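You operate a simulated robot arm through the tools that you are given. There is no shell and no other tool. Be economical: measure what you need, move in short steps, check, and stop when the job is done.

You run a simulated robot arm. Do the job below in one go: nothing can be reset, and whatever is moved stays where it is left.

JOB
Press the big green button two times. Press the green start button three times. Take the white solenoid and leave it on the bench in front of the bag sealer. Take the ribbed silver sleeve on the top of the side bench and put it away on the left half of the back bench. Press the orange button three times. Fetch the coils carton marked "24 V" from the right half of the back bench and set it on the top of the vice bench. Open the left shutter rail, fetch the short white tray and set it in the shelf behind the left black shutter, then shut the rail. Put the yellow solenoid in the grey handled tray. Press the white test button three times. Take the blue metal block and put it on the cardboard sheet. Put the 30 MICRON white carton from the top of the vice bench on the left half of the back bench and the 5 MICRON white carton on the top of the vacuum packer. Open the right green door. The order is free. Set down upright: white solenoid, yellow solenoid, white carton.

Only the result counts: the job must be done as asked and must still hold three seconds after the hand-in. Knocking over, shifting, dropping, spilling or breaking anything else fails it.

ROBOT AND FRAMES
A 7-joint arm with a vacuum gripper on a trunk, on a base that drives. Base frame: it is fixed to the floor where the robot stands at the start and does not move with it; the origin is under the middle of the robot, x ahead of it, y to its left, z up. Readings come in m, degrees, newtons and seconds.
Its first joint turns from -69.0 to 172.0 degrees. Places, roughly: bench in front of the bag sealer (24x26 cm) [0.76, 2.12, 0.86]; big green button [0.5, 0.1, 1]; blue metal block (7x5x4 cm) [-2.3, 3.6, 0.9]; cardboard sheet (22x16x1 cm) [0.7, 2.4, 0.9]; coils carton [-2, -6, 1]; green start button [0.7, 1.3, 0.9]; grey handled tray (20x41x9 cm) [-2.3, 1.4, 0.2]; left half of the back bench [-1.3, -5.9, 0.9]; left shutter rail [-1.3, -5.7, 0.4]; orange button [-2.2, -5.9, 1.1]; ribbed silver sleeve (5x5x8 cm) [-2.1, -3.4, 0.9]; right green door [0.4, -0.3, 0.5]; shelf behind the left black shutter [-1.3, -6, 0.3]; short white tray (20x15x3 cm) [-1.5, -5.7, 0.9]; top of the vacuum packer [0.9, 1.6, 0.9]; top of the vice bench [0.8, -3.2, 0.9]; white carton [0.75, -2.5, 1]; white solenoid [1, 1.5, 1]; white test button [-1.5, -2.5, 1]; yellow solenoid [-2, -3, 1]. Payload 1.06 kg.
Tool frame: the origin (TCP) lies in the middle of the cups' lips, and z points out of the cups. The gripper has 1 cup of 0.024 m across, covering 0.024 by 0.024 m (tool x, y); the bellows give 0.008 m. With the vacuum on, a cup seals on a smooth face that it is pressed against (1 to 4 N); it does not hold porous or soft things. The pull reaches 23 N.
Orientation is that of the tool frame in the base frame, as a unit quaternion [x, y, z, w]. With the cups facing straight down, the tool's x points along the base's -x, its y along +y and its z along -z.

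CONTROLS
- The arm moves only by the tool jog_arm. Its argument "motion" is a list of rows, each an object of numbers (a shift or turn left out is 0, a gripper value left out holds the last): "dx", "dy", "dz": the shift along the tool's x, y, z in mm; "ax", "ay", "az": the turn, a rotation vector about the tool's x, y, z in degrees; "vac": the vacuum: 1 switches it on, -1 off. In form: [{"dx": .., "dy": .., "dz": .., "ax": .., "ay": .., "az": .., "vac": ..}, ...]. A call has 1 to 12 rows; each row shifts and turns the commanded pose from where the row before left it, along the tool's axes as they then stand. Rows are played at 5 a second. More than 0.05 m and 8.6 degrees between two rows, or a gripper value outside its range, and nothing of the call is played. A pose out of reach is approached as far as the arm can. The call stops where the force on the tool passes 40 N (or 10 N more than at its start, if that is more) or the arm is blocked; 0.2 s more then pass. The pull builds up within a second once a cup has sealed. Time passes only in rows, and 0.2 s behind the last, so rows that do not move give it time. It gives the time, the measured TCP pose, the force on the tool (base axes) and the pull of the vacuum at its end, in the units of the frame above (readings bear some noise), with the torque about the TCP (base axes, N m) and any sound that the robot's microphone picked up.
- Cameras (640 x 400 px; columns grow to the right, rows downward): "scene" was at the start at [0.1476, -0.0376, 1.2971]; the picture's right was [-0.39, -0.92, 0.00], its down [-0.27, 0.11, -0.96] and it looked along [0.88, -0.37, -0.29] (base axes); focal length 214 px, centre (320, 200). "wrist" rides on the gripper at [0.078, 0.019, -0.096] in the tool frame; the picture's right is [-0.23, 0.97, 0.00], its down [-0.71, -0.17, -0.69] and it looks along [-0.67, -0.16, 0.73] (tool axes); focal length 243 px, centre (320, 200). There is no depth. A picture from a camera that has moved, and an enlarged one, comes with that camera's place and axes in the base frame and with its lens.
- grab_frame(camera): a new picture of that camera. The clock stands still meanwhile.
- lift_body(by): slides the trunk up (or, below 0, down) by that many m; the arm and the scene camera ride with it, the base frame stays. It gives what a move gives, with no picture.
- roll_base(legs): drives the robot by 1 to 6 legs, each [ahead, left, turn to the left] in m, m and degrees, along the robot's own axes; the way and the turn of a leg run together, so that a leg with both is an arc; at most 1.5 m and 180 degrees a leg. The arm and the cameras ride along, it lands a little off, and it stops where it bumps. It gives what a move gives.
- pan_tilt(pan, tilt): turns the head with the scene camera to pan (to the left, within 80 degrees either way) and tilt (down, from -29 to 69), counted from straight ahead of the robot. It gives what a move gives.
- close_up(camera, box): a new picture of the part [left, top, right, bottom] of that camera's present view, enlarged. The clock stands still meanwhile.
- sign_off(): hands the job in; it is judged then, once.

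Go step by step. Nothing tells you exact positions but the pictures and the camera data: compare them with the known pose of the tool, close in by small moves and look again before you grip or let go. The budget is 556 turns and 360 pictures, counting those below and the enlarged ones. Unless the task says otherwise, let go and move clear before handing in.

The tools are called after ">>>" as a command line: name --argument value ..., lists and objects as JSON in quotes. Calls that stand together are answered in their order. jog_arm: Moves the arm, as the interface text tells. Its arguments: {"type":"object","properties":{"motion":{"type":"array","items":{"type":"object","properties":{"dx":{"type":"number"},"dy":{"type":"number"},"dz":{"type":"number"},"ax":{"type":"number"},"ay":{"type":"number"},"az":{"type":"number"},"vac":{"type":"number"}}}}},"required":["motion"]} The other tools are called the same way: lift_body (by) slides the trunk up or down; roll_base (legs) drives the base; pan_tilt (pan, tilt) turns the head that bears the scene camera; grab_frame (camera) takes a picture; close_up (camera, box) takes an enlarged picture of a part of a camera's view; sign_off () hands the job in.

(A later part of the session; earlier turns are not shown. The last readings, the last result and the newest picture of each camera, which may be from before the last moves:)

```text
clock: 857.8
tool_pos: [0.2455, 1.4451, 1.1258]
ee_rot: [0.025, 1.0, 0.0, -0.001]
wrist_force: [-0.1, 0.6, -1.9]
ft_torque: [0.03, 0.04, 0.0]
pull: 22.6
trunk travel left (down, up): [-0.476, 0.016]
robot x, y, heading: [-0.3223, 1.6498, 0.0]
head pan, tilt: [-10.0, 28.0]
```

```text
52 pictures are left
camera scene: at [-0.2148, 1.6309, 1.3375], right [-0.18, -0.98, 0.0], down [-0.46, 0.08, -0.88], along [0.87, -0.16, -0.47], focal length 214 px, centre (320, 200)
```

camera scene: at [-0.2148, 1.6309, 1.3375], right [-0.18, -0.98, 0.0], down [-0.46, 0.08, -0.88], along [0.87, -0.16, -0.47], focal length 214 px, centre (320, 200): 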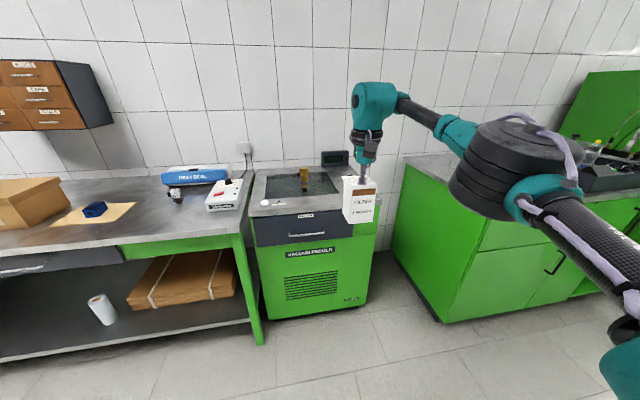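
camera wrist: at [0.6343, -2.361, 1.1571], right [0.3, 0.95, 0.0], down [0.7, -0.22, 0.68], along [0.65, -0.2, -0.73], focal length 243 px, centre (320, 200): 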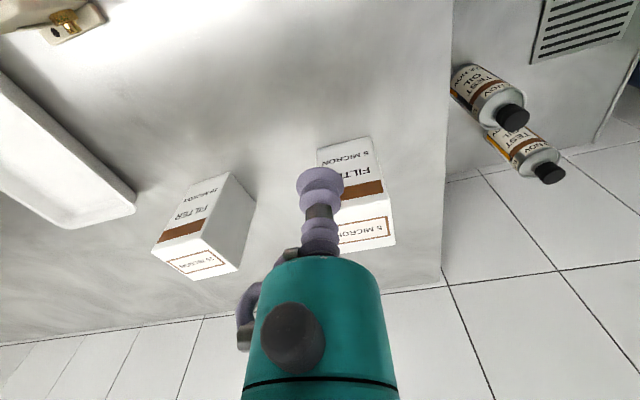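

>>> roll_base --legs '[[0.45, -0.035, 0]]'

>>> grab_frame --camera "scene"

>>> grab_frame --camera "wrist"

```text
clock: 860.5
tool_pos: [0.6829, 1.3924, 1.1262]
ee_rot: [0.036, 0.999, -0.001, -0.001]
wrist_force: [0.1, -0.7, -2.5]
ft_torque: [-0.01, 0.04, -0.01]
pull: 23.2
trunk travel left (down, up): [-0.476, 0.016]
robot x, y, heading: [0.1153, 1.6068, -1.5]
head pan, tilt: [-10.0, 28.0]
```

```text
51 pictures are left
camera scene: at [0.2273, 1.5884, 1.3375], right [-0.2, -0.98, 0.0], down [-0.46, 0.09, -0.88], along [0.87, -0.17, -0.47], focal length 214 px, centre (320, 200)
```

scene: 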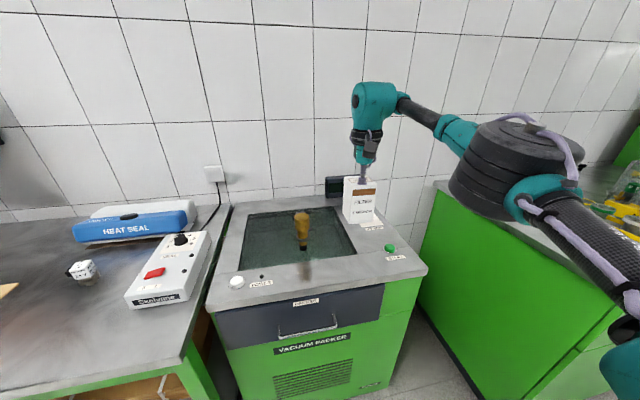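

```text
50 pictures are left
camera wrist: at [0.6063, 1.4167, 1.2212], right [0.3, 0.95, 0.0], down [0.7, -0.22, 0.68], along [0.65, -0.21, -0.73], focal length 243 px, centre (320, 200)
```

wrist: 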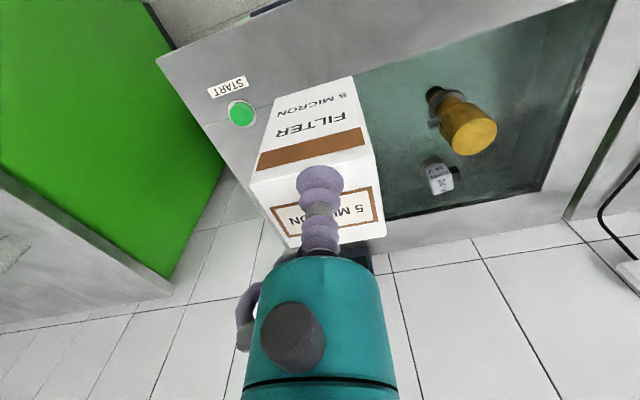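

The glass top has a free area left of the yellow valve, around (0.86, 1.655). I'll go left first, then ahead, to avoid passing over the valve.

>>> roll_base --legs '[[0, 0.265, 1.5], [0.12, 0, 0]]'

>>> grab_frame --camera "wrist"

```text
clock: 864.3
tool_pos: [0.8083, 1.6778, 1.1261]
ee_rot: [0.025, 1.0, -0.001, -0.002]
wrist_force: [-0.8, -0.7, -3.0]
ft_torque: [0.05, 0.01, 0.0]
pull: 23.3
trunk travel left (down, up): [-0.476, 0.016]
robot x, y, heading: [0.2371, 1.8784, 0.3]
head pan, tilt: [-10.0, 28.0]
```

```text
49 pictures are left
camera wrist: at [0.7312, 1.7004, 1.221], right [0.28, 0.96, 0.0], down [0.7, -0.2, 0.68], along [0.66, -0.19, -0.73], focal length 243 px, centre (320, 200)
```

wrist: 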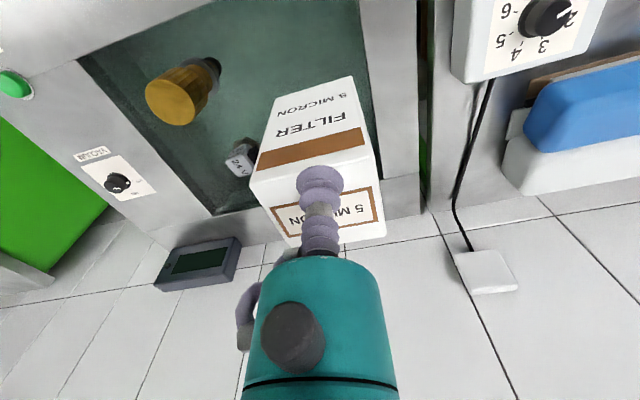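

>>> roll_base --legs '[[0.045, -0.012, 0]]'

>>> jog_arm --motion '[{"dz": 30}, {"dz": 30}, {"dz": 30}, {"dz": 25}, {}]'

>>> grab_frame --camera "scene"

```text
clock: 865.2
tool_pos: [0.8526, 1.6647, 1.1256]
ee_rot: [0.024, 1.0, -0.001, -0.002]
wrist_force: [0.7, 0.1, -1.8]
ft_torque: [0.01, 0.05, 0.02]
pull: 22.1
trunk travel left (down, up): [-0.476, 0.016]
robot x, y, heading: [0.2806, 1.8682, -0.3]
head pan, tilt: [-10.0, 28.0]
```

```text
clock: 866.4
tool_pos: [0.8495, 1.6654, 1.0117]
ee_rot: [0.024, 1.0, -0.001, -0.001]
wrist_force: [0.7, 0.1, -1.8]
ft_torque: [0.0, 0.07, 0.02]
pull: 22.9
trunk travel left (down, up): [-0.476, 0.016]
robot x, y, heading: [0.2882, 1.8708, -0.2]
head pan, tilt: [-10.0, 28.0]
```

```text
48 pictures are left
camera scene: at [0.3916, 1.8507, 1.3376], right [-0.17, -0.98, 0.0], down [-0.46, 0.08, -0.88], along [0.87, -0.15, -0.47], focal length 214 px, centre (320, 200)
```

scene: 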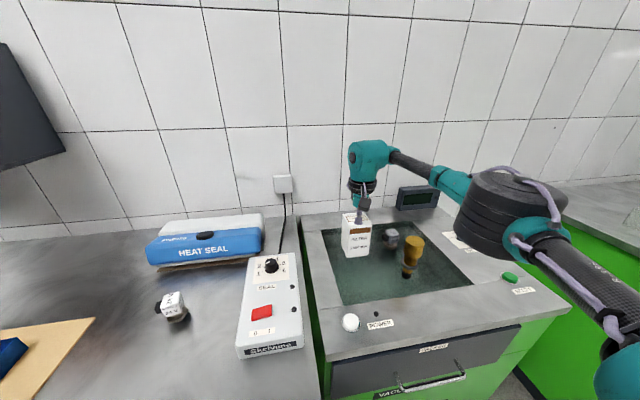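

>>> jog_arm --motion '[{"dz": 12}, {"dz": 8}, {}]'

>>> jog_arm --motion '[{"dz": 4}, {"dz": 4}, {}]'

```text
clock: 867.2
tool_pos: [0.8506, 1.6645, 0.9897]
ee_rot: [0.025, 1.0, -0.001, -0.001]
wrist_force: [-0.3, -0.1, -1.7]
ft_torque: [0.02, 0.03, 0.01]
pull: 22.5
trunk travel left (down, up): [-0.476, 0.016]
robot x, y, heading: [0.281, 1.8665, 0.0]
head pan, tilt: [-10.0, 28.0]
```

```text
clock: 868.0
tool_pos: [0.8504, 1.6651, 0.9828]
ee_rot: [0.025, 1.0, -0.001, -0.001]
wrist_force: [-0.2, -0.1, -2.4]
ft_torque: [0.03, 0.03, -0.01]
pull: 22.3
trunk travel left (down, up): [-0.476, 0.016]
robot x, y, heading: [0.2808, 1.8677, 0.1]
head pan, tilt: [-10.0, 28.0]
```

>>> jog_arm --motion '[{"dz": 4}, {"dz": 3}, {}]'

>>> close_up --camera "scene" --box '[310, 180, 450, 290]'

```text
clock: 868.8
tool_pos: [0.8503, 1.6656, 0.9759]
ee_rot: [0.025, 1.0, -0.001, -0.001]
wrist_force: [0.4, 0.2, -1.9]
ft_torque: [0.0, 0.05, 0.0]
pull: 23.0
trunk travel left (down, up): [-0.476, 0.016]
robot x, y, heading: [0.2802, 1.8691, -0.2]
head pan, tilt: [-10.0, 28.0]
```

```text
3.64 times, centred on (380, 235) of scene
camera zoom: at [0.3917, 1.8507, 1.3375], right [-0.17, -0.98, 0.0], down [-0.46, 0.08, -0.88], along [0.87, -0.15, -0.47], focal length 780 px, centre (102, 73)
```

zoom: 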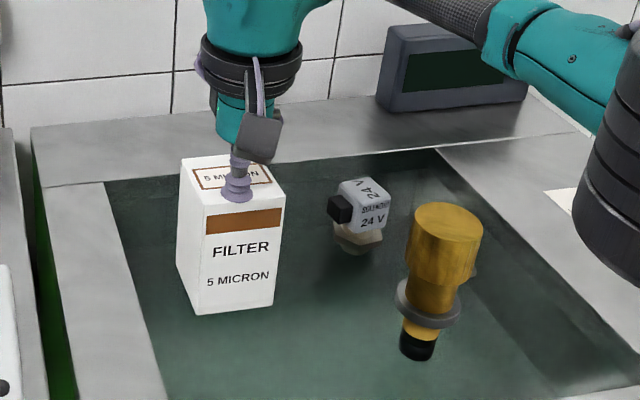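

Good clearance all round. I'll continue down until contact.

>>> jog_arm --motion '[{"dz": 3}, {"dz": 3}, {}]'

>>> jog_arm --motion '[{"dz": 2}, {"dz": 2}, {}]'

```text
clock: 869.6
tool_pos: [0.851, 1.6657, 0.9723]
ee_rot: [0.024, 1.0, -0.001, -0.001]
wrist_force: [-1.7, 1.6, 2.1]
ft_torque: [0.0, -0.01, -0.01]
pull: 23.0
trunk travel left (down, up): [-0.476, 0.016]
robot x, y, heading: [0.2825, 1.8667, 0.0]
head pan, tilt: [-10.0, 28.0]
```

```text
clock: 870.4
tool_pos: [0.8491, 1.6662, 0.97]
ee_rot: [0.024, 1.0, 0.0, 0.001]
wrist_force: [-7.3, 0.0, 16.5]
ft_torque: [-0.08, -0.16, 0.02]
pull: 22.8
trunk travel left (down, up): [-0.476, 0.016]
robot x, y, heading: [0.281, 1.8685, -0.2]
head pan, tilt: [-10.0, 28.0]
```

>>> jog_arm --motion '[{"dz": -3}, {"vac": -1}, {}, {}, {}, {"dz": -5}, {"dz": -20}, {"dz": -40}, {}]'

>>> close_up --camera "scene" --box '[310, 180, 450, 290]'

```text
clock: 872.4
tool_pos: [0.8523, 1.6674, 1.0384]
ee_rot: [0.025, 1.0, -0.002, -0.001]
wrist_force: [0.1, -0.3, -1.0]
ft_torque: [0.02, 0.03, 0.01]
pull: 0.1
trunk travel left (down, up): [-0.476, 0.016]
robot x, y, heading: [0.2822, 1.8706, -0.0]
head pan, tilt: [-10.0, 28.0]
```

```text
3.64 times, centred on (380, 235) of scene
camera zoom: at [0.3917, 1.8506, 1.3375], right [-0.17, -0.98, 0.0], down [-0.46, 0.08, -0.88], along [0.87, -0.15, -0.47], focal length 780 px, centre (102, 73)
```

zoom: 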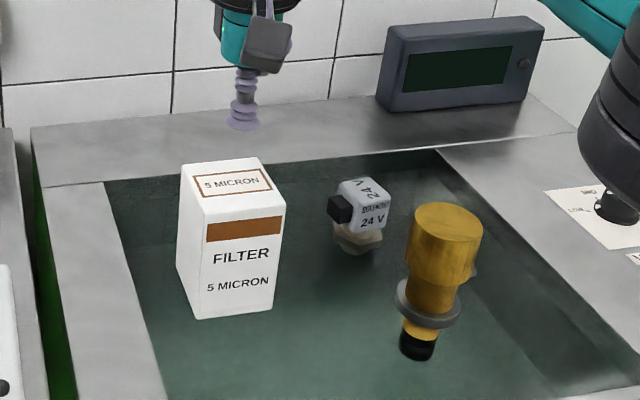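

The 5 MICRON carton stands upright on the packer. Last item: the yellow solenoid beside the cart. I noticed the forearm direction follows the tool's yaw, so I'll back away and test yawing the tool to bring the elbow in.

>>> roll_base --legs '[[-0.75, 0, 0]]'

>>> jog_arm --motion '[{"dx": 30, "dy": 40}, {"dx": 20, "dy": 40}, {"dy": 40}, {"dy": 40}, {"az": 8.5}, {"az": 8.5}, {"az": 8.5}, {"az": 8.5}, {"az": 8.5}, {}]'

>>> grab_frame --camera "scene"

```text
clock: 876.4
tool_pos: [0.0985, 1.6619, 1.0382]
ee_rot: [0.037, 0.999, -0.001, -0.001]
wrist_force: [-0.3, 0.5, -0.1]
ft_torque: [0.04, -0.01, 0.0]
pull: 0.2
trunk travel left (down, up): [-0.476, 0.016]
robot x, y, heading: [-0.4662, 1.8823, -1.5]
head pan, tilt: [-10.0, 28.0]
```

```text
clock: 878.6
tool_pos: [0.0621, 1.8248, 1.0388]
ee_rot: [0.397, 0.918, -0.001, 0.001]
wrist_force: [-0.3, 0.4, 0.2]
ft_torque: [0.0, 0.0, 0.01]
pull: 0.2
trunk travel left (down, up): [-0.476, 0.016]
robot x, y, heading: [-0.4627, 1.8736, -1.5]
head pan, tilt: [-10.0, 28.0]
```

```text
45 pictures are left
camera scene: at [-0.3565, 1.8578, 1.3375], right [-0.2, -0.98, 0.0], down [-0.46, 0.09, -0.88], along [0.87, -0.18, -0.47], focal length 214 px, centre (320, 200)
```

scene: 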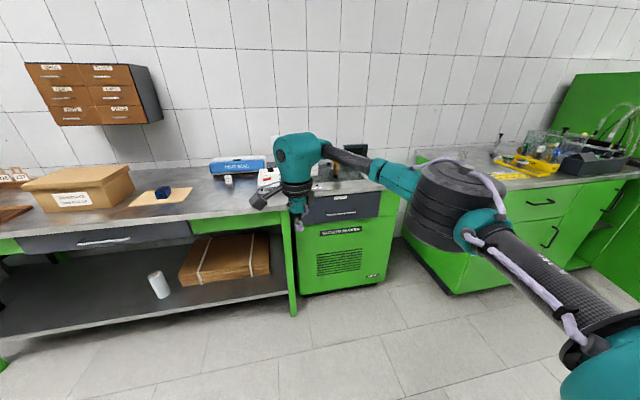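

Yaw alone doesn't move the elbow. Another option is to stand south of the solenoid, facing +y, and reach far to the left; I'll test that left reach here.

>>> jog_arm --motion '[{"az": -8.5}, {"az": -8.5}, {"az": -8.5}, {"az": -8.5}, {"az": -8.5}, {"dx": 35, "dy": 30}, {"dx": 35, "dy": 30}, {"dx": 35, "dy": 30}, {"dx": 30, "dy": 35}, {"dx": 25, "dy": 40}, {"dx": 20, "dy": 40}, {"dx": 20, "dy": 40}]'

>>> jog_arm --motion '[{"dx": 25, "dy": 40}, {"dx": 25, "dy": 40}, {"dx": 25, "dy": 40}, {"dx": 25, "dy": 40}, {"dx": 25, "dy": 40}, {"dx": 25, "dy": 40}, {}]'

>>> pan_tilt --pan 40 --tilt 25

>>> grab_frame --camera "scene"

```text
clock: 881.2
tool_pos: [-0.1214, 2.0866, 1.0358]
ee_rot: [0.038, 0.999, -0.001, -0.001]
wrist_force: [-1.5, -0.8, 0.8]
ft_torque: [0.02, 0.01, 0.0]
pull: 0.1
trunk travel left (down, up): [-0.476, 0.016]
robot x, y, heading: [-0.4668, 1.8818, -1.5]
head pan, tilt: [-10.0, 28.0]
```

```text
clock: 882.8
tool_pos: [-0.1393, 2.1018, 1.0319]
ee_rot: [0.037, 0.999, -0.001, -0.001]
wrist_force: [-0.1, -0.4, -0.4]
ft_torque: [-0.03, 0.01, 0.01]
pull: 0.0
out of reach, approached as far as the arm can: row 1, 2, 3, 4, 5, 6
trunk travel left (down, up): [-0.476, 0.016]
robot x, y, heading: [-0.4673, 1.88, -1.3]
head pan, tilt: [-10.0, 28.0]
```

```text
clock: 884.0
tool_pos: [-0.139, 2.1027, 1.0322]
ee_rot: [0.037, 0.999, -0.001, -0.001]
wrist_force: [0.0, -0.1, -0.4]
ft_torque: [0.02, 0.01, 0.0]
pull: 0.0
trunk travel left (down, up): [-0.476, 0.016]
robot x, y, heading: [-0.4648, 1.8782, -1.6]
head pan, tilt: [40.0, 25.0]
```

```text
44 pictures are left
camera scene: at [-0.3738, 1.9333, 1.3423], right [0.62, -0.78, 0.0], down [-0.33, -0.26, -0.91], along [0.71, 0.56, -0.42], focal length 214 px, centre (320, 200)
```

scene: 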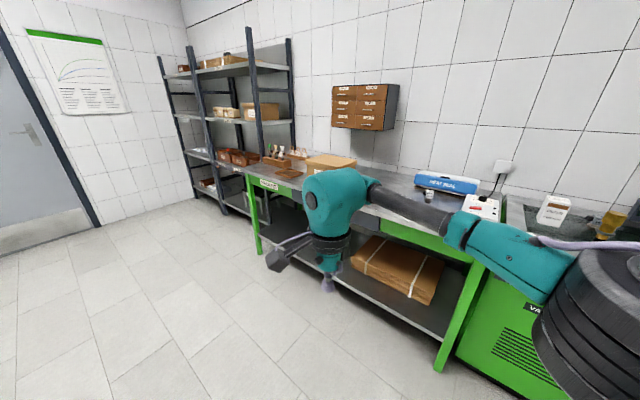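

Left reach is limited. I'll restore a straight-ahead pose and go to the side bench to inspect the true gap between the yellow solenoid and the cart.

>>> jog_arm --motion '[{"dx": -30, "dy": -40}, {"dx": -30, "dy": -40}, {"dx": -30, "dy": -40}, {"dx": -30, "dy": -40}, {"dx": -30, "dy": -40}, {"dx": -25, "dy": -30}, {}]'

>>> roll_base --legs '[[-0.2, 0, 1.5], [0, 0, 180], [0, 1.4, 0], [0, 1.4, 0], [0, 1.4, 0], [0, 1.0, 0]]'

>>> roll_base --legs '[[0.62, 0.0, 0]]'

>>> pan_tilt --pan -25 --tilt 20

>>> grab_frame --camera "scene"

```text
clock: 885.6
tool_pos: [0.0156, 1.8605, 1.0299]
ee_rot: [0.036, 0.999, -0.001, 0.0]
wrist_force: [-0.3, -0.1, 0.4]
ft_torque: [-0.01, -0.01, 0.0]
pull: 0.0
trunk travel left (down, up): [-0.476, 0.016]
robot x, y, heading: [-0.4691, 1.8778, -1.5]
head pan, tilt: [40.0, 25.0]
```

```text
clock: 939.0
tool_pos: [-1.3745, -3.2408, 1.0297]
ee_rot: [0.998, -0.06, 0.001, -0.001]
wrist_force: [1.0, -0.7, 0.2]
ft_torque: [0.02, 0.03, -0.02]
pull: 0.1
trunk travel left (down, up): [-0.476, 0.016]
robot x, y, heading: [-0.8957, -3.2781, 175.8]
head pan, tilt: [40.0, 25.0]
```

```text
clock: 942.4
tool_pos: [-1.9841, -3.1893, 1.0294]
ee_rot: [0.998, -0.065, 0.001, -0.002]
wrist_force: [0.8, -0.6, 0.5]
ft_torque: [0.0, -0.01, 0.03]
pull: 0.1
trunk travel left (down, up): [-0.476, 0.016]
robot x, y, heading: [-1.5029, -3.23, 175.4]
head pan, tilt: [40.0, 25.0]
```

```text
clock: 943.8
tool_pos: [-1.9831, -3.1897, 1.0293]
ee_rot: [0.998, -0.065, 0.001, -0.001]
wrist_force: [0.6, -0.7, -0.5]
ft_torque: [0.01, 0.0, 0.0]
pull: 0.0
trunk travel left (down, up): [-0.476, 0.016]
robot x, y, heading: [-1.503, -3.2346, 175.0]
head pan, tilt: [-25.0, 20.0]
```

```text
43 pictures are left
camera scene: at [-1.6043, -3.1867, 1.3504], right [0.5, 0.87, 0.0], down [0.3, -0.17, -0.94], along [-0.82, 0.47, -0.34], focal length 214 px, centre (320, 200)
```

scene: 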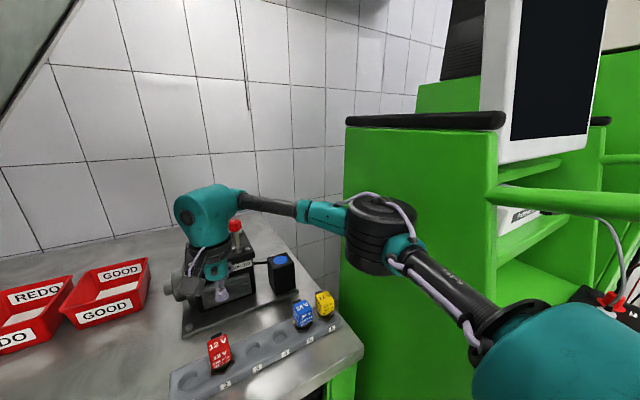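

From here the yellow solenoid is at about (−1.957, −2.970), and the cart's side panel is at y ≈ −2.87. I'll come in diagonally (heading 135°) with the trunk lower and the tool tilted slightly, which should keep the elbow in front of the bench. Backing off to set up.

>>> roll_base --legs '[[-0.42, 0, 0]]'

>>> lift_body --by -0.14

>>> jog_arm --motion '[{"dz": -40}, {"dz": -40}, {"dz": -40}, {"dz": -20, "dx": -30}, {"dx": -40}, {"dx": -40}, {"dx": -30}, {}]'

>>> roll_base --legs '[[0, 0, -40], [0, 0.4, 0]]'

```text
clock: 946.3
tool_pos: [-1.5738, -3.2232, 1.0302]
ee_rot: [0.998, -0.067, 0.001, -0.001]
wrist_force: [0.0, 0.0, 0.2]
ft_torque: [-0.01, 0.0, 0.01]
pull: 0.0
trunk travel left (down, up): [-0.476, 0.016]
robot x, y, heading: [-1.0936, -3.2709, 174.9]
head pan, tilt: [-25.0, 20.0]
```

```text
clock: 948.0
tool_pos: [-1.573, -3.2207, 0.89]
ee_rot: [0.998, -0.068, 0.001, 0.0]
wrist_force: [0.6, 1.0, 0.4]
ft_torque: [0.01, 0.02, 0.0]
pull: 0.2
trunk travel left (down, up): [-0.336, 0.156]
robot x, y, heading: [-1.0934, -3.2695, 174.8]
head pan, tilt: [-25.0, 20.0]
```

```text
clock: 949.8
tool_pos: [-1.69, -3.1972, 1.0234]
ee_rot: [0.998, -0.068, 0.0, -0.001]
wrist_force: [-0.5, 0.3, -0.3]
ft_torque: [0.0, 0.0, -0.02]
pull: 0.1
out of reach, approached as far as the arm can: row 7
trunk travel left (down, up): [-0.336, 0.156]
robot x, y, heading: [-1.0979, -3.2686, 174.7]
head pan, tilt: [-25.0, 20.0]
```

```text
clock: 951.7
tool_pos: [-1.5769, -2.9251, 1.0202]
ee_rot: [0.951, -0.31, 0.004, -0.01]
wrist_force: [-0.5, 0.4, 0.0]
ft_torque: [0.02, 0.01, 0.01]
pull: 0.1
trunk travel left (down, up): [-0.336, 0.156]
robot x, y, heading: [-1.092, -3.2749, 143.8]
head pan, tilt: [-25.0, 20.0]
stopped in leg 1: the robot was blocked; the commanded pose is now the measured one
```

The arm bumped the cart while turning. I'll turn back immediately and look.

>>> roll_base --legs '[[0, 0, 12]]'

>>> grab_frame --camera "scene"

```text
clock: 952.9
tool_pos: [-1.6349, -3.0221, 1.0203]
ee_rot: [0.976, -0.216, 0.001, -0.007]
wrist_force: [0.1, -0.7, -0.6]
ft_torque: [-0.01, 0.01, -0.05]
pull: 0.0
trunk travel left (down, up): [-0.336, 0.156]
robot x, y, heading: [-1.0963, -3.2655, 155.1]
head pan, tilt: [-25.0, 20.0]
```

```text
42 pictures are left
camera scene: at [-1.2401, -3.161, 1.1946], right [0.76, 0.65, 0.0], down [0.22, -0.26, -0.94], along [-0.61, 0.72, -0.34], focal length 214 px, centre (320, 200)
```

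scene: 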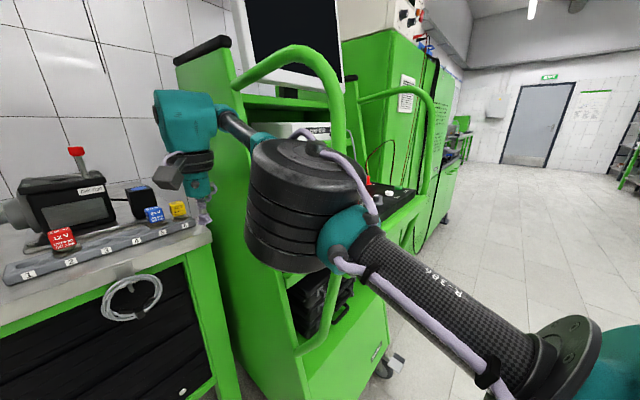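

The cart's TEST button is still where it was, so the cart wasn't displaced. I'll move well away (to the left) before turning, then come in diagonally with the tool tilted.

>>> roll_base --legs '[[0, 0.4, 0], [0, 0, -20]]'

>>> jog_arm --motion '[{"ax": 5}, {"ax": 5}, {}]'

>>> roll_base --legs '[[0.17, 0.0, 0]]'

>>> pan_tilt --pan 0 --tilt 30

>>> grab_frame --camera "scene"

>>> grab_frame --camera "wrist"

```text
clock: 958.0
tool_pos: [-1.687, -3.2166, 1.0199]
ee_rot: [0.926, -0.378, 0.003, -0.007]
wrist_force: [-0.4, -0.2, -0.2]
ft_torque: [-0.03, -0.02, 0.01]
pull: 0.0
trunk travel left (down, up): [-0.336, 0.156]
robot x, y, heading: [-1.2611, -3.6315, 135.6]
head pan, tilt: [-25.0, 20.0]
```

```text
clock: 958.8
tool_pos: [-1.6815, -3.2195, 1.0182]
ee_rot: [0.926, -0.373, 0.023, -0.059]
wrist_force: [-0.1, 0.2, 0.7]
ft_torque: [-0.03, 0.01, -0.04]
pull: 0.2
out of reach, approached as far as the arm can: row 2
trunk travel left (down, up): [-0.336, 0.156]
robot x, y, heading: [-1.2622, -3.6315, 135.8]
head pan, tilt: [-25.0, 20.0]
```

```text
clock: 960.2
tool_pos: [-1.8028, -3.1044, 1.0172]
ee_rot: [0.926, -0.372, 0.022, -0.059]
wrist_force: [-0.1, 1.1, -0.5]
ft_torque: [-0.02, 0.0, 0.0]
pull: 0.1
trunk travel left (down, up): [-0.336, 0.156]
robot x, y, heading: [-1.378, -3.5132, 135.9]
head pan, tilt: [-25.0, 20.0]
```

```text
clock: 961.1
tool_pos: [-1.8032, -3.1047, 1.0177]
ee_rot: [0.926, -0.372, 0.022, -0.059]
wrist_force: [-0.1, 0.5, -0.9]
ft_torque: [-0.02, 0.01, -0.04]
pull: 0.1
trunk travel left (down, up): [-0.336, 0.156]
robot x, y, heading: [-1.3814, -3.5138, 135.7]
head pan, tilt: [0.0, 30.0]
```

```text
41 pictures are left
camera scene: at [-1.5123, -3.3874, 1.1786], right [0.7, 0.72, 0.0], down [0.36, -0.35, -0.87], along [-0.62, 0.6, -0.5], focal length 214 px, centre (320, 200)
```

scene: 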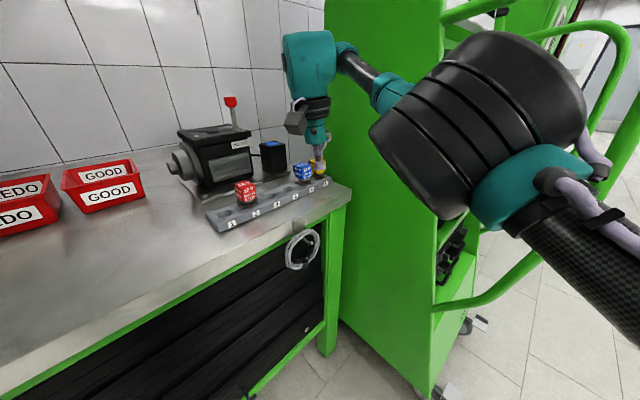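

```text
40 pictures are left
camera wrist: at [-1.7677, -3.1818, 1.1104], right [-0.84, -0.53, -0.12], down [-0.45, 0.55, 0.7], along [-0.31, 0.64, -0.7], focal length 243 px, centre (320, 200)
```

wrist: 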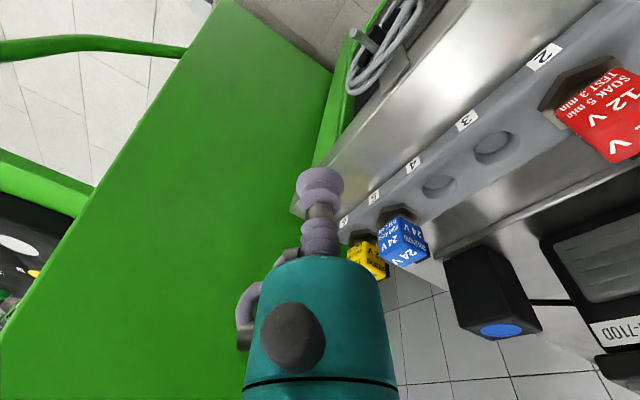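

The elbow sits about (+0.25, −0.03) from the tool, in front of the bench and clear of the panel. Yellow top is at about (−1.924, −3.000, 0.957). Advancing.

>>> roll_base --legs '[[0.09, 0.014, 0]]'

>>> grab_frame --camera "scene"

>>> grab_frame --camera "wrist"

```text
clock: 962.2
tool_pos: [-1.8762, -3.0529, 1.0184]
ee_rot: [0.926, -0.372, 0.023, -0.059]
wrist_force: [-0.3, -0.3, 0.4]
ft_torque: [-0.02, 0.01, -0.01]
pull: 0.0
trunk travel left (down, up): [-0.336, 0.156]
robot x, y, heading: [-1.4522, -3.4641, 135.8]
head pan, tilt: [0.0, 30.0]
```

```text
39 pictures are left
camera scene: at [-1.5855, -3.3359, 1.1784], right [0.7, 0.72, 0.0], down [0.36, -0.35, -0.87], along [-0.62, 0.6, -0.5], focal length 214 px, centre (320, 200)
```

scene: 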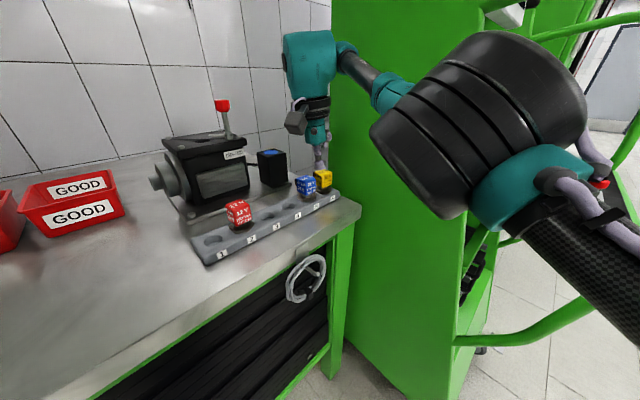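

```text
38 pictures are left
camera wrist: at [-1.8409, -3.1303, 1.1101], right [-0.84, -0.53, -0.12], down [-0.45, 0.55, 0.7], along [-0.31, 0.64, -0.7], focal length 243 px, centre (320, 200)
```

wrist: 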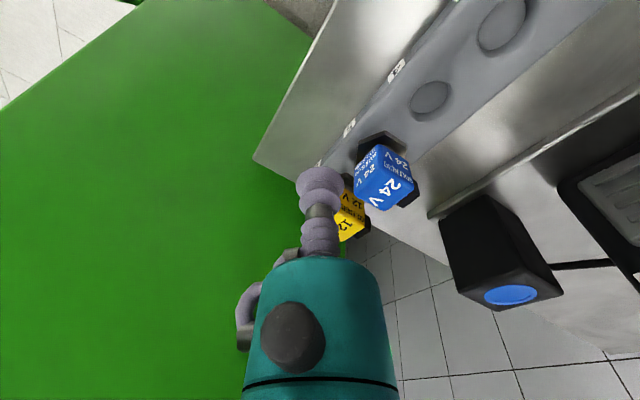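

>>> close_up --camera "wrist" --box '[280, 130, 440, 260]'

>>> close_up --camera "scene" --box '[270, 130, 370, 220]'

```text
3.08 times, centred on (360, 195) of wrist
camera zoom: at [-1.8409, -3.1303, 1.1101], right [-0.84, -0.53, -0.12], down [-0.45, 0.55, 0.7], along [-0.31, 0.64, -0.7], focal length 746 px, centre (197, 215)
```

zoom: 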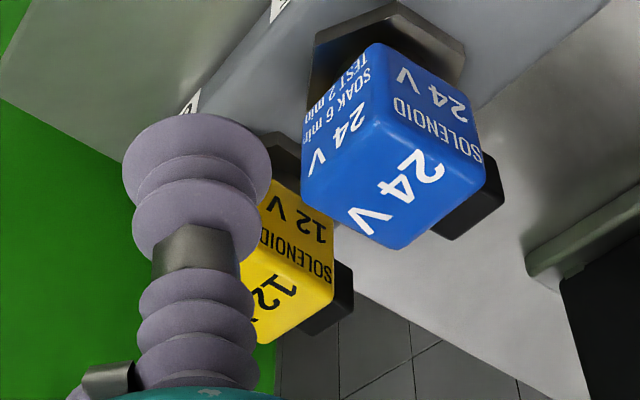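

```text
4.44 times, centred on (320, 175) of scene
camera zoom: at [-1.5855, -3.3359, 1.1784], right [0.7, 0.72, 0.0], down [0.36, -0.35, -0.87], along [-0.62, 0.6, -0.5], focal length 953 px, centre (320, 311)
```

zoom: 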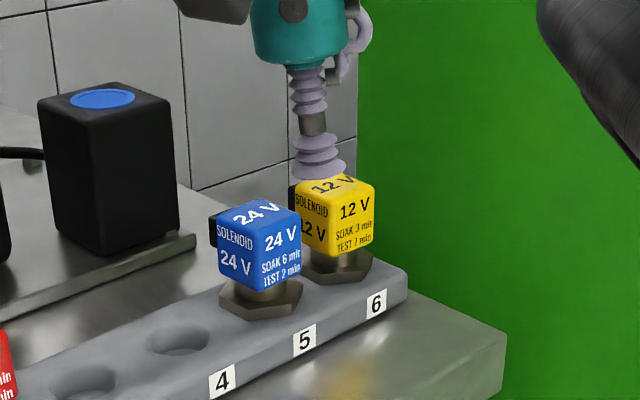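

Yellow top refined to (−1.930, −2.990, 0.974). Advancing the last 8 cm, then lowering with vacuum on.

>>> roll_base --legs '[[0.083, -0.006, 0]]'

>>> jog_arm --motion '[{"dz": 15}, {"dz": 8}, {}]'

>>> close_up --camera "scene" --box '[250, 90, 420, 220]'

>>> close_up --camera "wrist" --box '[250, 120, 410, 250]'

```text
clock: 963.3
tool_pos: [-1.9316, -2.9913, 1.0166]
ee_rot: [0.926, -0.372, 0.022, -0.059]
wrist_force: [-0.7, -0.8, -1.0]
ft_torque: [-0.01, -0.02, 0.0]
pull: 0.0
trunk travel left (down, up): [-0.336, 0.156]
robot x, y, heading: [-1.5041, -3.399, 135.8]
head pan, tilt: [0.0, 30.0]
```

```text
clock: 964.1
tool_pos: [-1.9265, -2.9909, 0.9958]
ee_rot: [0.926, -0.372, 0.022, -0.059]
wrist_force: [-0.5, -0.2, -0.3]
ft_torque: [-0.01, 0.01, -0.03]
pull: 0.1
trunk travel left (down, up): [-0.336, 0.156]
robot x, y, heading: [-1.5091, -3.4003, 136.0]
head pan, tilt: [0.0, 30.0]
```

```text
3.08 times, centred on (335, 155) of scene
camera zoom: at [-1.64, -3.2746, 1.1786], right [0.7, 0.72, 0.0], down [0.36, -0.35, -0.87], along [-0.62, 0.6, -0.5], focal length 660 px, centre (274, 338)
```

zoom: 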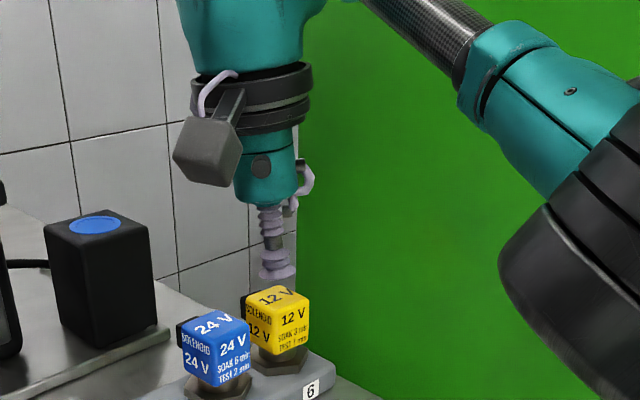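

```text
3.08 times, centred on (330, 185) of wrist
camera zoom: at [-1.8926, -3.0679, 1.0885], right [-0.84, -0.53, -0.12], down [-0.45, 0.55, 0.7], along [-0.31, 0.64, -0.7], focal length 746 px, centre (289, 246)
```

zoom: 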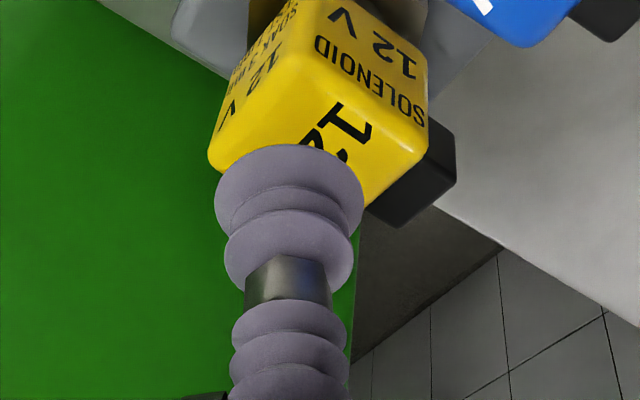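

>>> jog_arm --motion '[{"dy": 5, "dx": 2, "vac": 1}, {"dz": 8}, {"dz": 4}, {"dz": 3}, {}, {}]'

```text
clock: 965.5
tool_pos: [-1.9297, -2.9927, 0.9811]
ee_rot: [0.926, -0.371, 0.022, -0.059]
wrist_force: [-0.3, -0.2, 0.5]
ft_torque: [-0.02, 0.01, 0.0]
pull: 0.1
trunk travel left (down, up): [-0.336, 0.156]
robot x, y, heading: [-1.5091, -3.4003, 135.9]
head pan, tilt: [0.0, 30.0]
```

>>> jog_arm --motion '[{"dz": 3}, {"dz": 3}, {"dz": 3}, {}, {}]'

```text
clock: 966.7
tool_pos: [-1.9293, -2.9941, 0.9716]
ee_rot: [0.926, -0.371, 0.022, -0.059]
wrist_force: [-0.2, -0.8, 2.2]
ft_torque: [0.01, 0.01, -0.03]
pull: 0.1
trunk travel left (down, up): [-0.336, 0.156]
robot x, y, heading: [-1.5073, -3.4006, 135.9]
head pan, tilt: [0.0, 30.0]
```

>>> jog_arm --motion '[{"dz": 2}, {"dz": 2}, {}, {}]'

```text
clock: 967.7
tool_pos: [-1.9282, -2.9936, 0.9655]
ee_rot: [0.926, -0.372, 0.022, -0.059]
wrist_force: [1.1, -0.3, 5.3]
ft_torque: [-0.02, 0.05, -0.02]
pull: 0.2
trunk travel left (down, up): [-0.336, 0.156]
robot x, y, heading: [-1.5082, -3.4039, 136.0]
head pan, tilt: [0.0, 30.0]
```

>>> close_up --camera "wrist" --box '[250, 120, 410, 250]'

>>> close_up --camera "scene" --box '[290, 140, 370, 210]'

```text
3.08 times, centred on (330, 185) of wrist
camera zoom: at [-1.8935, -3.0702, 1.0591], right [-0.84, -0.53, -0.12], down [-0.45, 0.55, 0.7], along [-0.31, 0.64, -0.7], focal length 746 px, centre (289, 246)
```

zoom: 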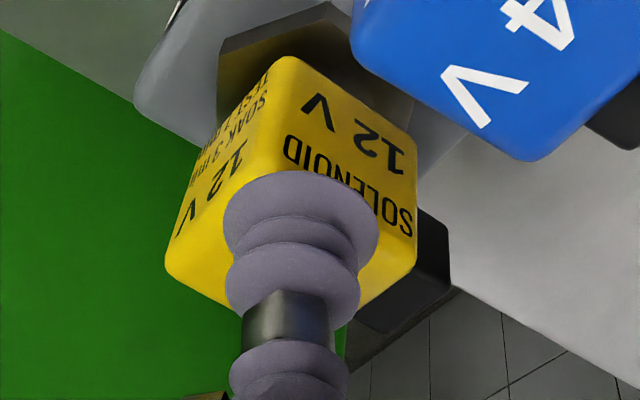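

```text
5.71 times, centred on (330, 175) of scene
camera zoom: at [-1.6396, -3.2748, 1.1786], right [0.7, 0.72, 0.0], down [0.36, -0.35, -0.87], along [-0.62, 0.6, -0.5], focal length 1226 px, centre (263, 343)
```

zoom: 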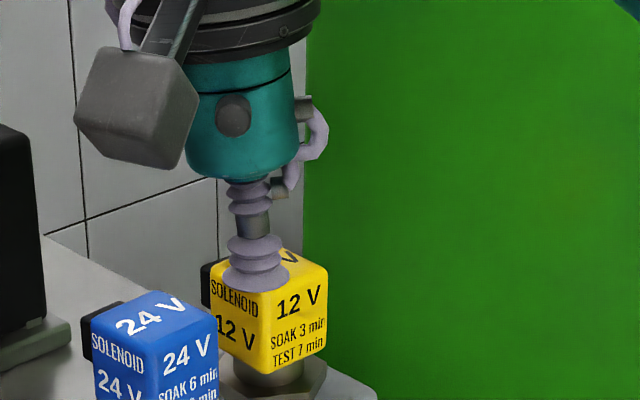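

The cup is about 4 mm off to the left. Lifting a little, shifting right and pressing again.

>>> jog_arm --motion '[{"dz": -12}, {"dy": -5}, {"dz": 7}, {"dz": 4}, {"dz": 3}, {}, {}]'

```text
clock: 969.3
tool_pos: [-1.9241, -2.9888, 0.9666]
ee_rot: [0.926, -0.373, 0.02, -0.059]
wrist_force: [0.1, 4.7, 14.7]
ft_torque: [-0.2, 0.26, -0.04]
pull: 22.3
trunk travel left (down, up): [-0.336, 0.156]
robot x, y, heading: [-1.5096, -3.4007, 135.7]
head pan, tilt: [0.0, 30.0]
```

Sealed. Lifting straight up out of the rack.

>>> jog_arm --motion '[{"dz": -6, "dy": -0.7}, {"dz": -10, "dy": -1.2}, {"dz": -15, "dy": -1.8}, {"dz": -15, "dy": -1.8}, {}]'

>>> close_up --camera "scene" --box '[250, 90, 420, 220]'

```text
clock: 970.5
tool_pos: [-1.9254, -2.9908, 1.0112]
ee_rot: [0.926, -0.371, 0.022, -0.059]
wrist_force: [-0.4, 0.6, -1.9]
ft_torque: [-0.08, 0.03, 0.01]
pull: 23.0
trunk travel left (down, up): [-0.336, 0.156]
robot x, y, heading: [-1.5067, -3.4017, 135.7]
head pan, tilt: [0.0, 30.0]
```

```text
3.08 times, centred on (335, 155) of scene
camera zoom: at [-1.6401, -3.2744, 1.1785], right [0.7, 0.72, 0.0], down [0.36, -0.35, -0.87], along [-0.62, 0.6, -0.5], focal length 660 px, centre (274, 338)
```

zoom: 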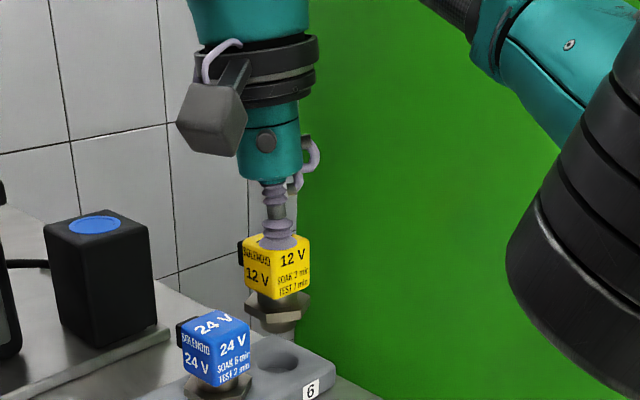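

>>> lift_body --by 0.03

>>> roll_base --legs '[[-0.5, 0, 0]]'

>>> jog_arm --motion '[{"ax": -4}, {"ax": -3}, {"dx": 30}, {"dx": 30}, {}]'

>>> grab_frame --camera "scene"

```text
clock: 971.2
tool_pos: [-1.9258, -2.989, 1.0425]
ee_rot: [0.926, -0.372, 0.022, -0.058]
wrist_force: [-0.3, 0.1, -1.7]
ft_torque: [-0.03, 0.03, -0.03]
pull: 23.4
trunk travel left (down, up): [-0.366, 0.126]
robot x, y, heading: [-1.5065, -3.398, 135.9]
head pan, tilt: [0.0, 30.0]
```

```text
clock: 974.1
tool_pos: [-1.568, -3.3329, 1.0419]
ee_rot: [0.926, -0.373, 0.023, -0.059]
wrist_force: [1.4, 0.0, -1.8]
ft_torque: [-0.04, 0.05, 0.02]
pull: 22.6
trunk travel left (down, up): [-0.366, 0.126]
robot x, y, heading: [-1.155, -3.7471, 135.8]
head pan, tilt: [0.0, 30.0]
```

```text
clock: 975.3
tool_pos: [-1.5241, -3.3755, 1.0426]
ee_rot: [0.927, -0.374, 0.0, -0.002]
wrist_force: [0.1, -0.1, 0.4]
ft_torque: [-0.02, -0.02, -0.04]
pull: 0.2
trunk travel left (down, up): [-0.366, 0.126]
robot x, y, heading: [-1.1507, -3.744, 135.8]
head pan, tilt: [0.0, 30.0]
```

```text
30 pictures are left
camera scene: at [-1.2792, -3.6242, 1.2093], right [0.7, 0.72, 0.0], down [0.36, -0.35, -0.87], along [-0.62, 0.6, -0.5], focal length 214 px, centre (320, 200)
```

scene: 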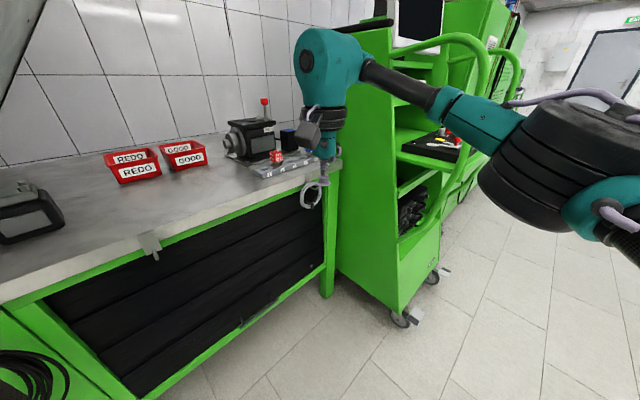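

The suction let go while I levelled the tool, so the yellow solenoid has fallen. I'll look down to find it.

>>> pan_tilt --pan 0 --tilt 62

>>> grab_frame --camera "scene"

```text
clock: 976.3
tool_pos: [-1.5231, -3.3755, 1.0427]
ee_rot: [0.928, -0.374, 0.0, -0.002]
wrist_force: [0.4, -0.1, -0.6]
ft_torque: [-0.01, 0.0, -0.04]
pull: 0.1
trunk travel left (down, up): [-0.366, 0.126]
robot x, y, heading: [-1.155, -3.7475, 135.6]
head pan, tilt: [0.0, 62.0]
```

```text
29 pictures are left
camera scene: at [-1.2604, -3.6424, 1.165], right [0.7, 0.72, 0.0], down [0.63, -0.62, -0.47], along [-0.34, 0.33, -0.88], focal length 214 px, centre (320, 200)
```

scene: 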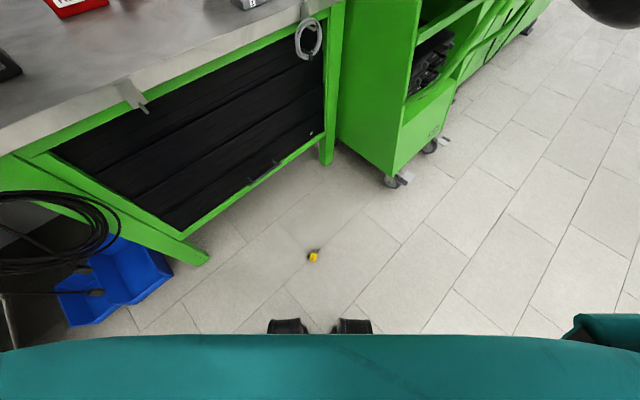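

>>> close_up --camera "scene" --box '[293, 240, 333, 272]'

```text
12.50 times, centred on (313, 256) of scene
camera zoom: at [-1.2604, -3.6424, 1.165], right [0.7, 0.72, 0.0], down [0.63, -0.62, -0.47], along [-0.34, 0.33, -0.88], focal length 2681 px, centre (408, -500)
```

zoom: 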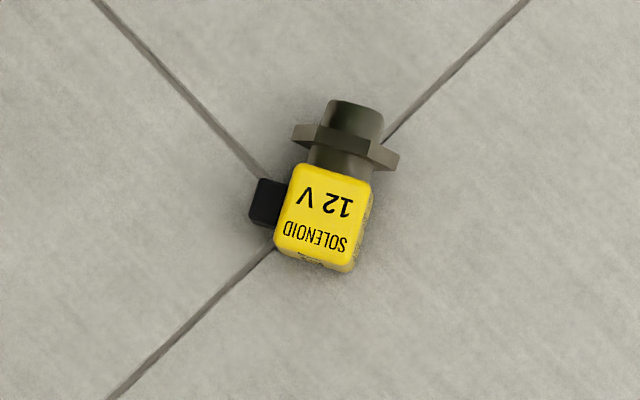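

It lies on its side on the floor at about (−1.486, −3.479), intact, its stem pointing away from me. I'll pick it up by the upward face, stand it upright on a bench using the sideways tool, then regrip it from the top. First: can I reach the floor?

>>> jog_arm --motion '[{"vac": -1}, {"az": 8.5}, {"az": 8.5}, {"az": 8.5}, {"az": 8.5}, {"az": 8.5}, {"az": 8.5}, {"az": 8.5}, {"az": 8.5}, {"az": 8.5}, {"az": 8.5}, {"az": 5}]'

>>> lift_body --by -0.36

>>> jog_arm --motion '[{"dz": 45}, {"dz": 45}, {"dz": 45}, {"dz": 45}, {"dz": 45}, {"dz": 45}, {"dz": 45}, {"dz": 45}, {"dz": 45}, {"dz": 45}, {}]'

```text
clock: 978.9
tool_pos: [-1.5249, -3.3741, 1.0431]
ee_rot: [-0.391, 0.921, 0.001, 0.002]
wrist_force: [-0.1, 0.1, -0.4]
ft_torque: [-0.05, 0.04, 0.0]
pull: 0.0
trunk travel left (down, up): [-0.366, 0.126]
robot x, y, heading: [-1.1488, -3.7461, 135.8]
head pan, tilt: [0.0, 62.0]
```

```text
clock: 982.4
tool_pos: [-1.5251, -3.3747, 0.6815]
ee_rot: [-0.391, 0.92, 0.0, 0.0]
wrist_force: [-0.2, 0.4, -0.5]
ft_torque: [0.01, -0.03, 0.01]
pull: 0.0
trunk travel left (down, up): [-0.006, 0.486]
robot x, y, heading: [-1.1501, -3.7463, 135.7]
head pan, tilt: [0.0, 62.0]
```

```text
clock: 984.8
tool_pos: [-1.5224, -3.3734, 0.2313]
ee_rot: [-0.391, 0.92, 0.002, 0.0]
wrist_force: [-0.4, -0.4, 0.4]
ft_torque: [0.0, -0.01, 0.04]
pull: 0.2
trunk travel left (down, up): [-0.006, 0.486]
robot x, y, heading: [-1.1526, -3.7434, 135.7]
head pan, tilt: [0.0, 62.0]
```

The floor seems reachable. Moving above the solenoid and checking with the wrist camera.

>>> jog_arm --motion '[{"dx": 25, "dy": -36}, {"dx": 24, "dy": -36}, {"dy": -36}, {"dz": 40}, {"dz": 40}, {}]'

>>> grab_frame --camera "wrist"

```text
clock: 986.2
tool_pos: [-1.4796, -3.4804, 0.1507]
ee_rot: [-0.391, 0.92, 0.002, 0.001]
wrist_force: [0.0, 0.7, 0.1]
ft_torque: [-0.02, -0.03, 0.02]
pull: 0.0
trunk travel left (down, up): [-0.006, 0.486]
robot x, y, heading: [-1.1553, -3.7419, 135.7]
head pan, tilt: [0.0, 62.0]
```

```text
27 pictures are left
camera wrist: at [-1.5484, -3.5244, 0.2451], right [-0.54, 0.84, 0.0], down [0.61, 0.39, 0.69], along [0.58, 0.37, -0.73], focal length 243 px, centre (320, 200)
```

wrist: 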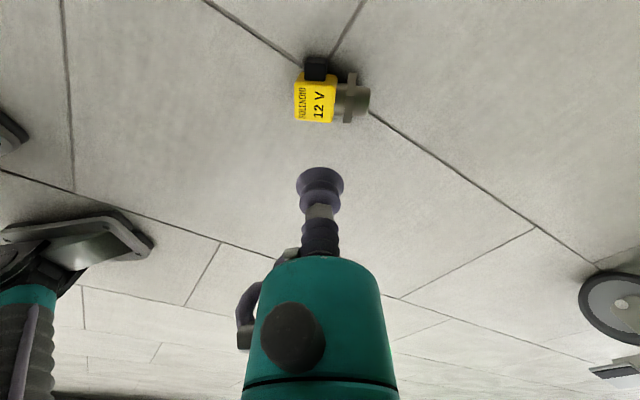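

Well aligned. Descending to the floor with vacuum on.

>>> jog_arm --motion '[{"dy": -3, "dz": 40}, {"dz": 40, "vac": 1}, {"dz": 15}, {"dz": 5}, {}]'

>>> close_up --camera "wrist" --box '[250, 120, 410, 230]'

```text
clock: 987.4
tool_pos: [-1.4813, -3.4825, 0.0697]
ee_rot: [-0.393, 0.919, 0.004, -0.004]
wrist_force: [-0.1, -0.4, -0.2]
ft_torque: [-0.05, 0.01, 0.0]
pull: 0.0
out of reach, approached as far as the arm can: row 3, 4
trunk travel left (down, up): [-0.006, 0.486]
robot x, y, heading: [-1.1528, -3.7452, 135.6]
head pan, tilt: [0.0, 62.0]
```

```text
3.64 times, centred on (330, 175) of wrist
camera zoom: at [-1.5475, -3.5282, 0.166], right [-0.54, 0.84, 0.01], down [0.62, 0.39, 0.68], along [0.57, 0.37, -0.73], focal length 882 px, centre (284, 291)
```

zoom: 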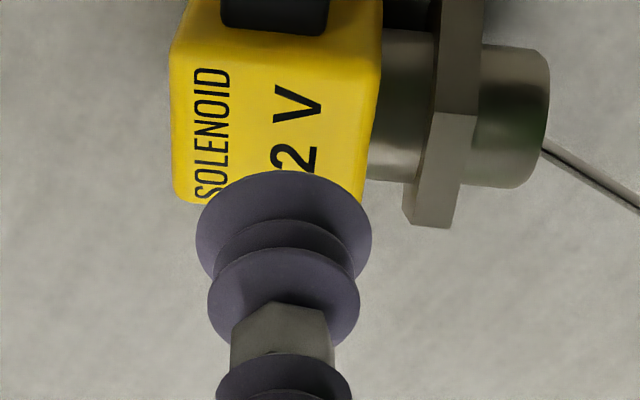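

At the reach limit, 3 cm too high. Being closer should allow lower, so I'll move the base 8 cm nearer and retract the arm accordingly.

>>> jog_arm --motion '[{"dz": -20}, {"dy": -40}, {"dy": -40}, {}]'

>>> roll_base --legs '[[0.08, 0, 0]]'

>>> jog_arm --motion '[{"dz": 15}, {"dz": 10}, {"dz": 8}, {}]'

```text
clock: 988.4
tool_pos: [-1.4162, -3.5396, 0.084]
ee_rot: [-0.391, 0.92, 0.0, 0.002]
wrist_force: [0.4, 0.8, 0.2]
ft_torque: [0.0, -0.01, 0.02]
pull: 0.1
trunk travel left (down, up): [-0.006, 0.486]
robot x, y, heading: [-1.15, -3.7446, 135.8]
head pan, tilt: [0.0, 62.0]
```

```text
clock: 989.5
tool_pos: [-1.4726, -3.4838, 0.0837]
ee_rot: [-0.391, 0.92, 0.001, 0.001]
wrist_force: [-0.1, -1.1, -0.2]
ft_torque: [0.03, 0.0, 0.0]
pull: 0.0
trunk travel left (down, up): [-0.006, 0.486]
robot x, y, heading: [-1.208, -3.6895, 135.6]
head pan, tilt: [0.0, 62.0]
```

```text
clock: 990.5
tool_pos: [-1.4711, -3.4839, 0.051]
ee_rot: [-0.392, 0.92, 0.002, 0.001]
wrist_force: [1.6, 0.3, 0.1]
ft_torque: [0.0, -0.01, -0.02]
pull: 0.1
trunk travel left (down, up): [-0.006, 0.486]
robot x, y, heading: [-1.2068, -3.6889, 135.7]
head pan, tilt: [0.0, 62.0]
```

>>> jog_arm --motion '[{"dx": 5, "dy": 6}, {"dz": 4}, {}]'

>>> close_up --camera "wrist" --box '[250, 120, 410, 230]'

```text
clock: 991.3
tool_pos: [-1.4792, -3.4836, 0.0468]
ee_rot: [-0.392, 0.92, 0.002, 0.002]
wrist_force: [0.7, -0.1, -0.7]
ft_torque: [0.02, 0.01, 0.03]
pull: 0.0
trunk travel left (down, up): [-0.006, 0.486]
robot x, y, heading: [-1.2112, -3.6922, 135.4]
head pan, tilt: [0.0, 62.0]
```

```text
3.64 times, centred on (330, 175) of wrist
camera zoom: at [-1.5482, -3.5272, 0.1422], right [-0.54, 0.84, 0.0], down [0.61, 0.39, 0.69], along [0.58, 0.37, -0.73], focal length 882 px, centre (284, 291)
```

zoom: 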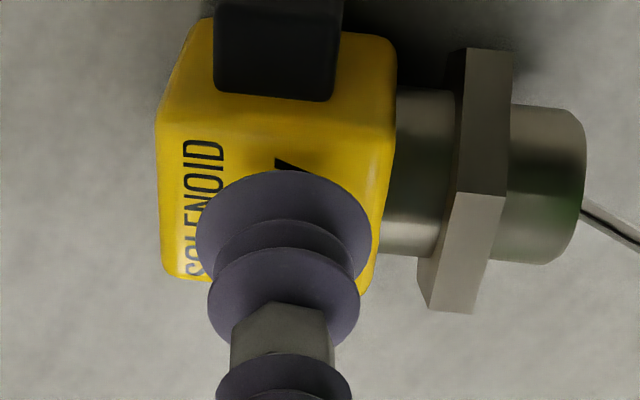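

>>> jog_arm --motion '[{"dz": 5}, {"dz": 3}, {"dz": 3}, {}, {}]'

```text
clock: 992.5
tool_pos: [-1.4825, -3.4834, 0.0377]
ee_rot: [-0.392, 0.92, 0.003, 0.0]
wrist_force: [0.5, -3.0, 4.7]
ft_torque: [0.07, 0.06, 0.02]
pull: 23.0
trunk travel left (down, up): [-0.006, 0.486]
robot x, y, heading: [-1.2042, -3.6897, 135.6]
head pan, tilt: [0.0, 62.0]
```

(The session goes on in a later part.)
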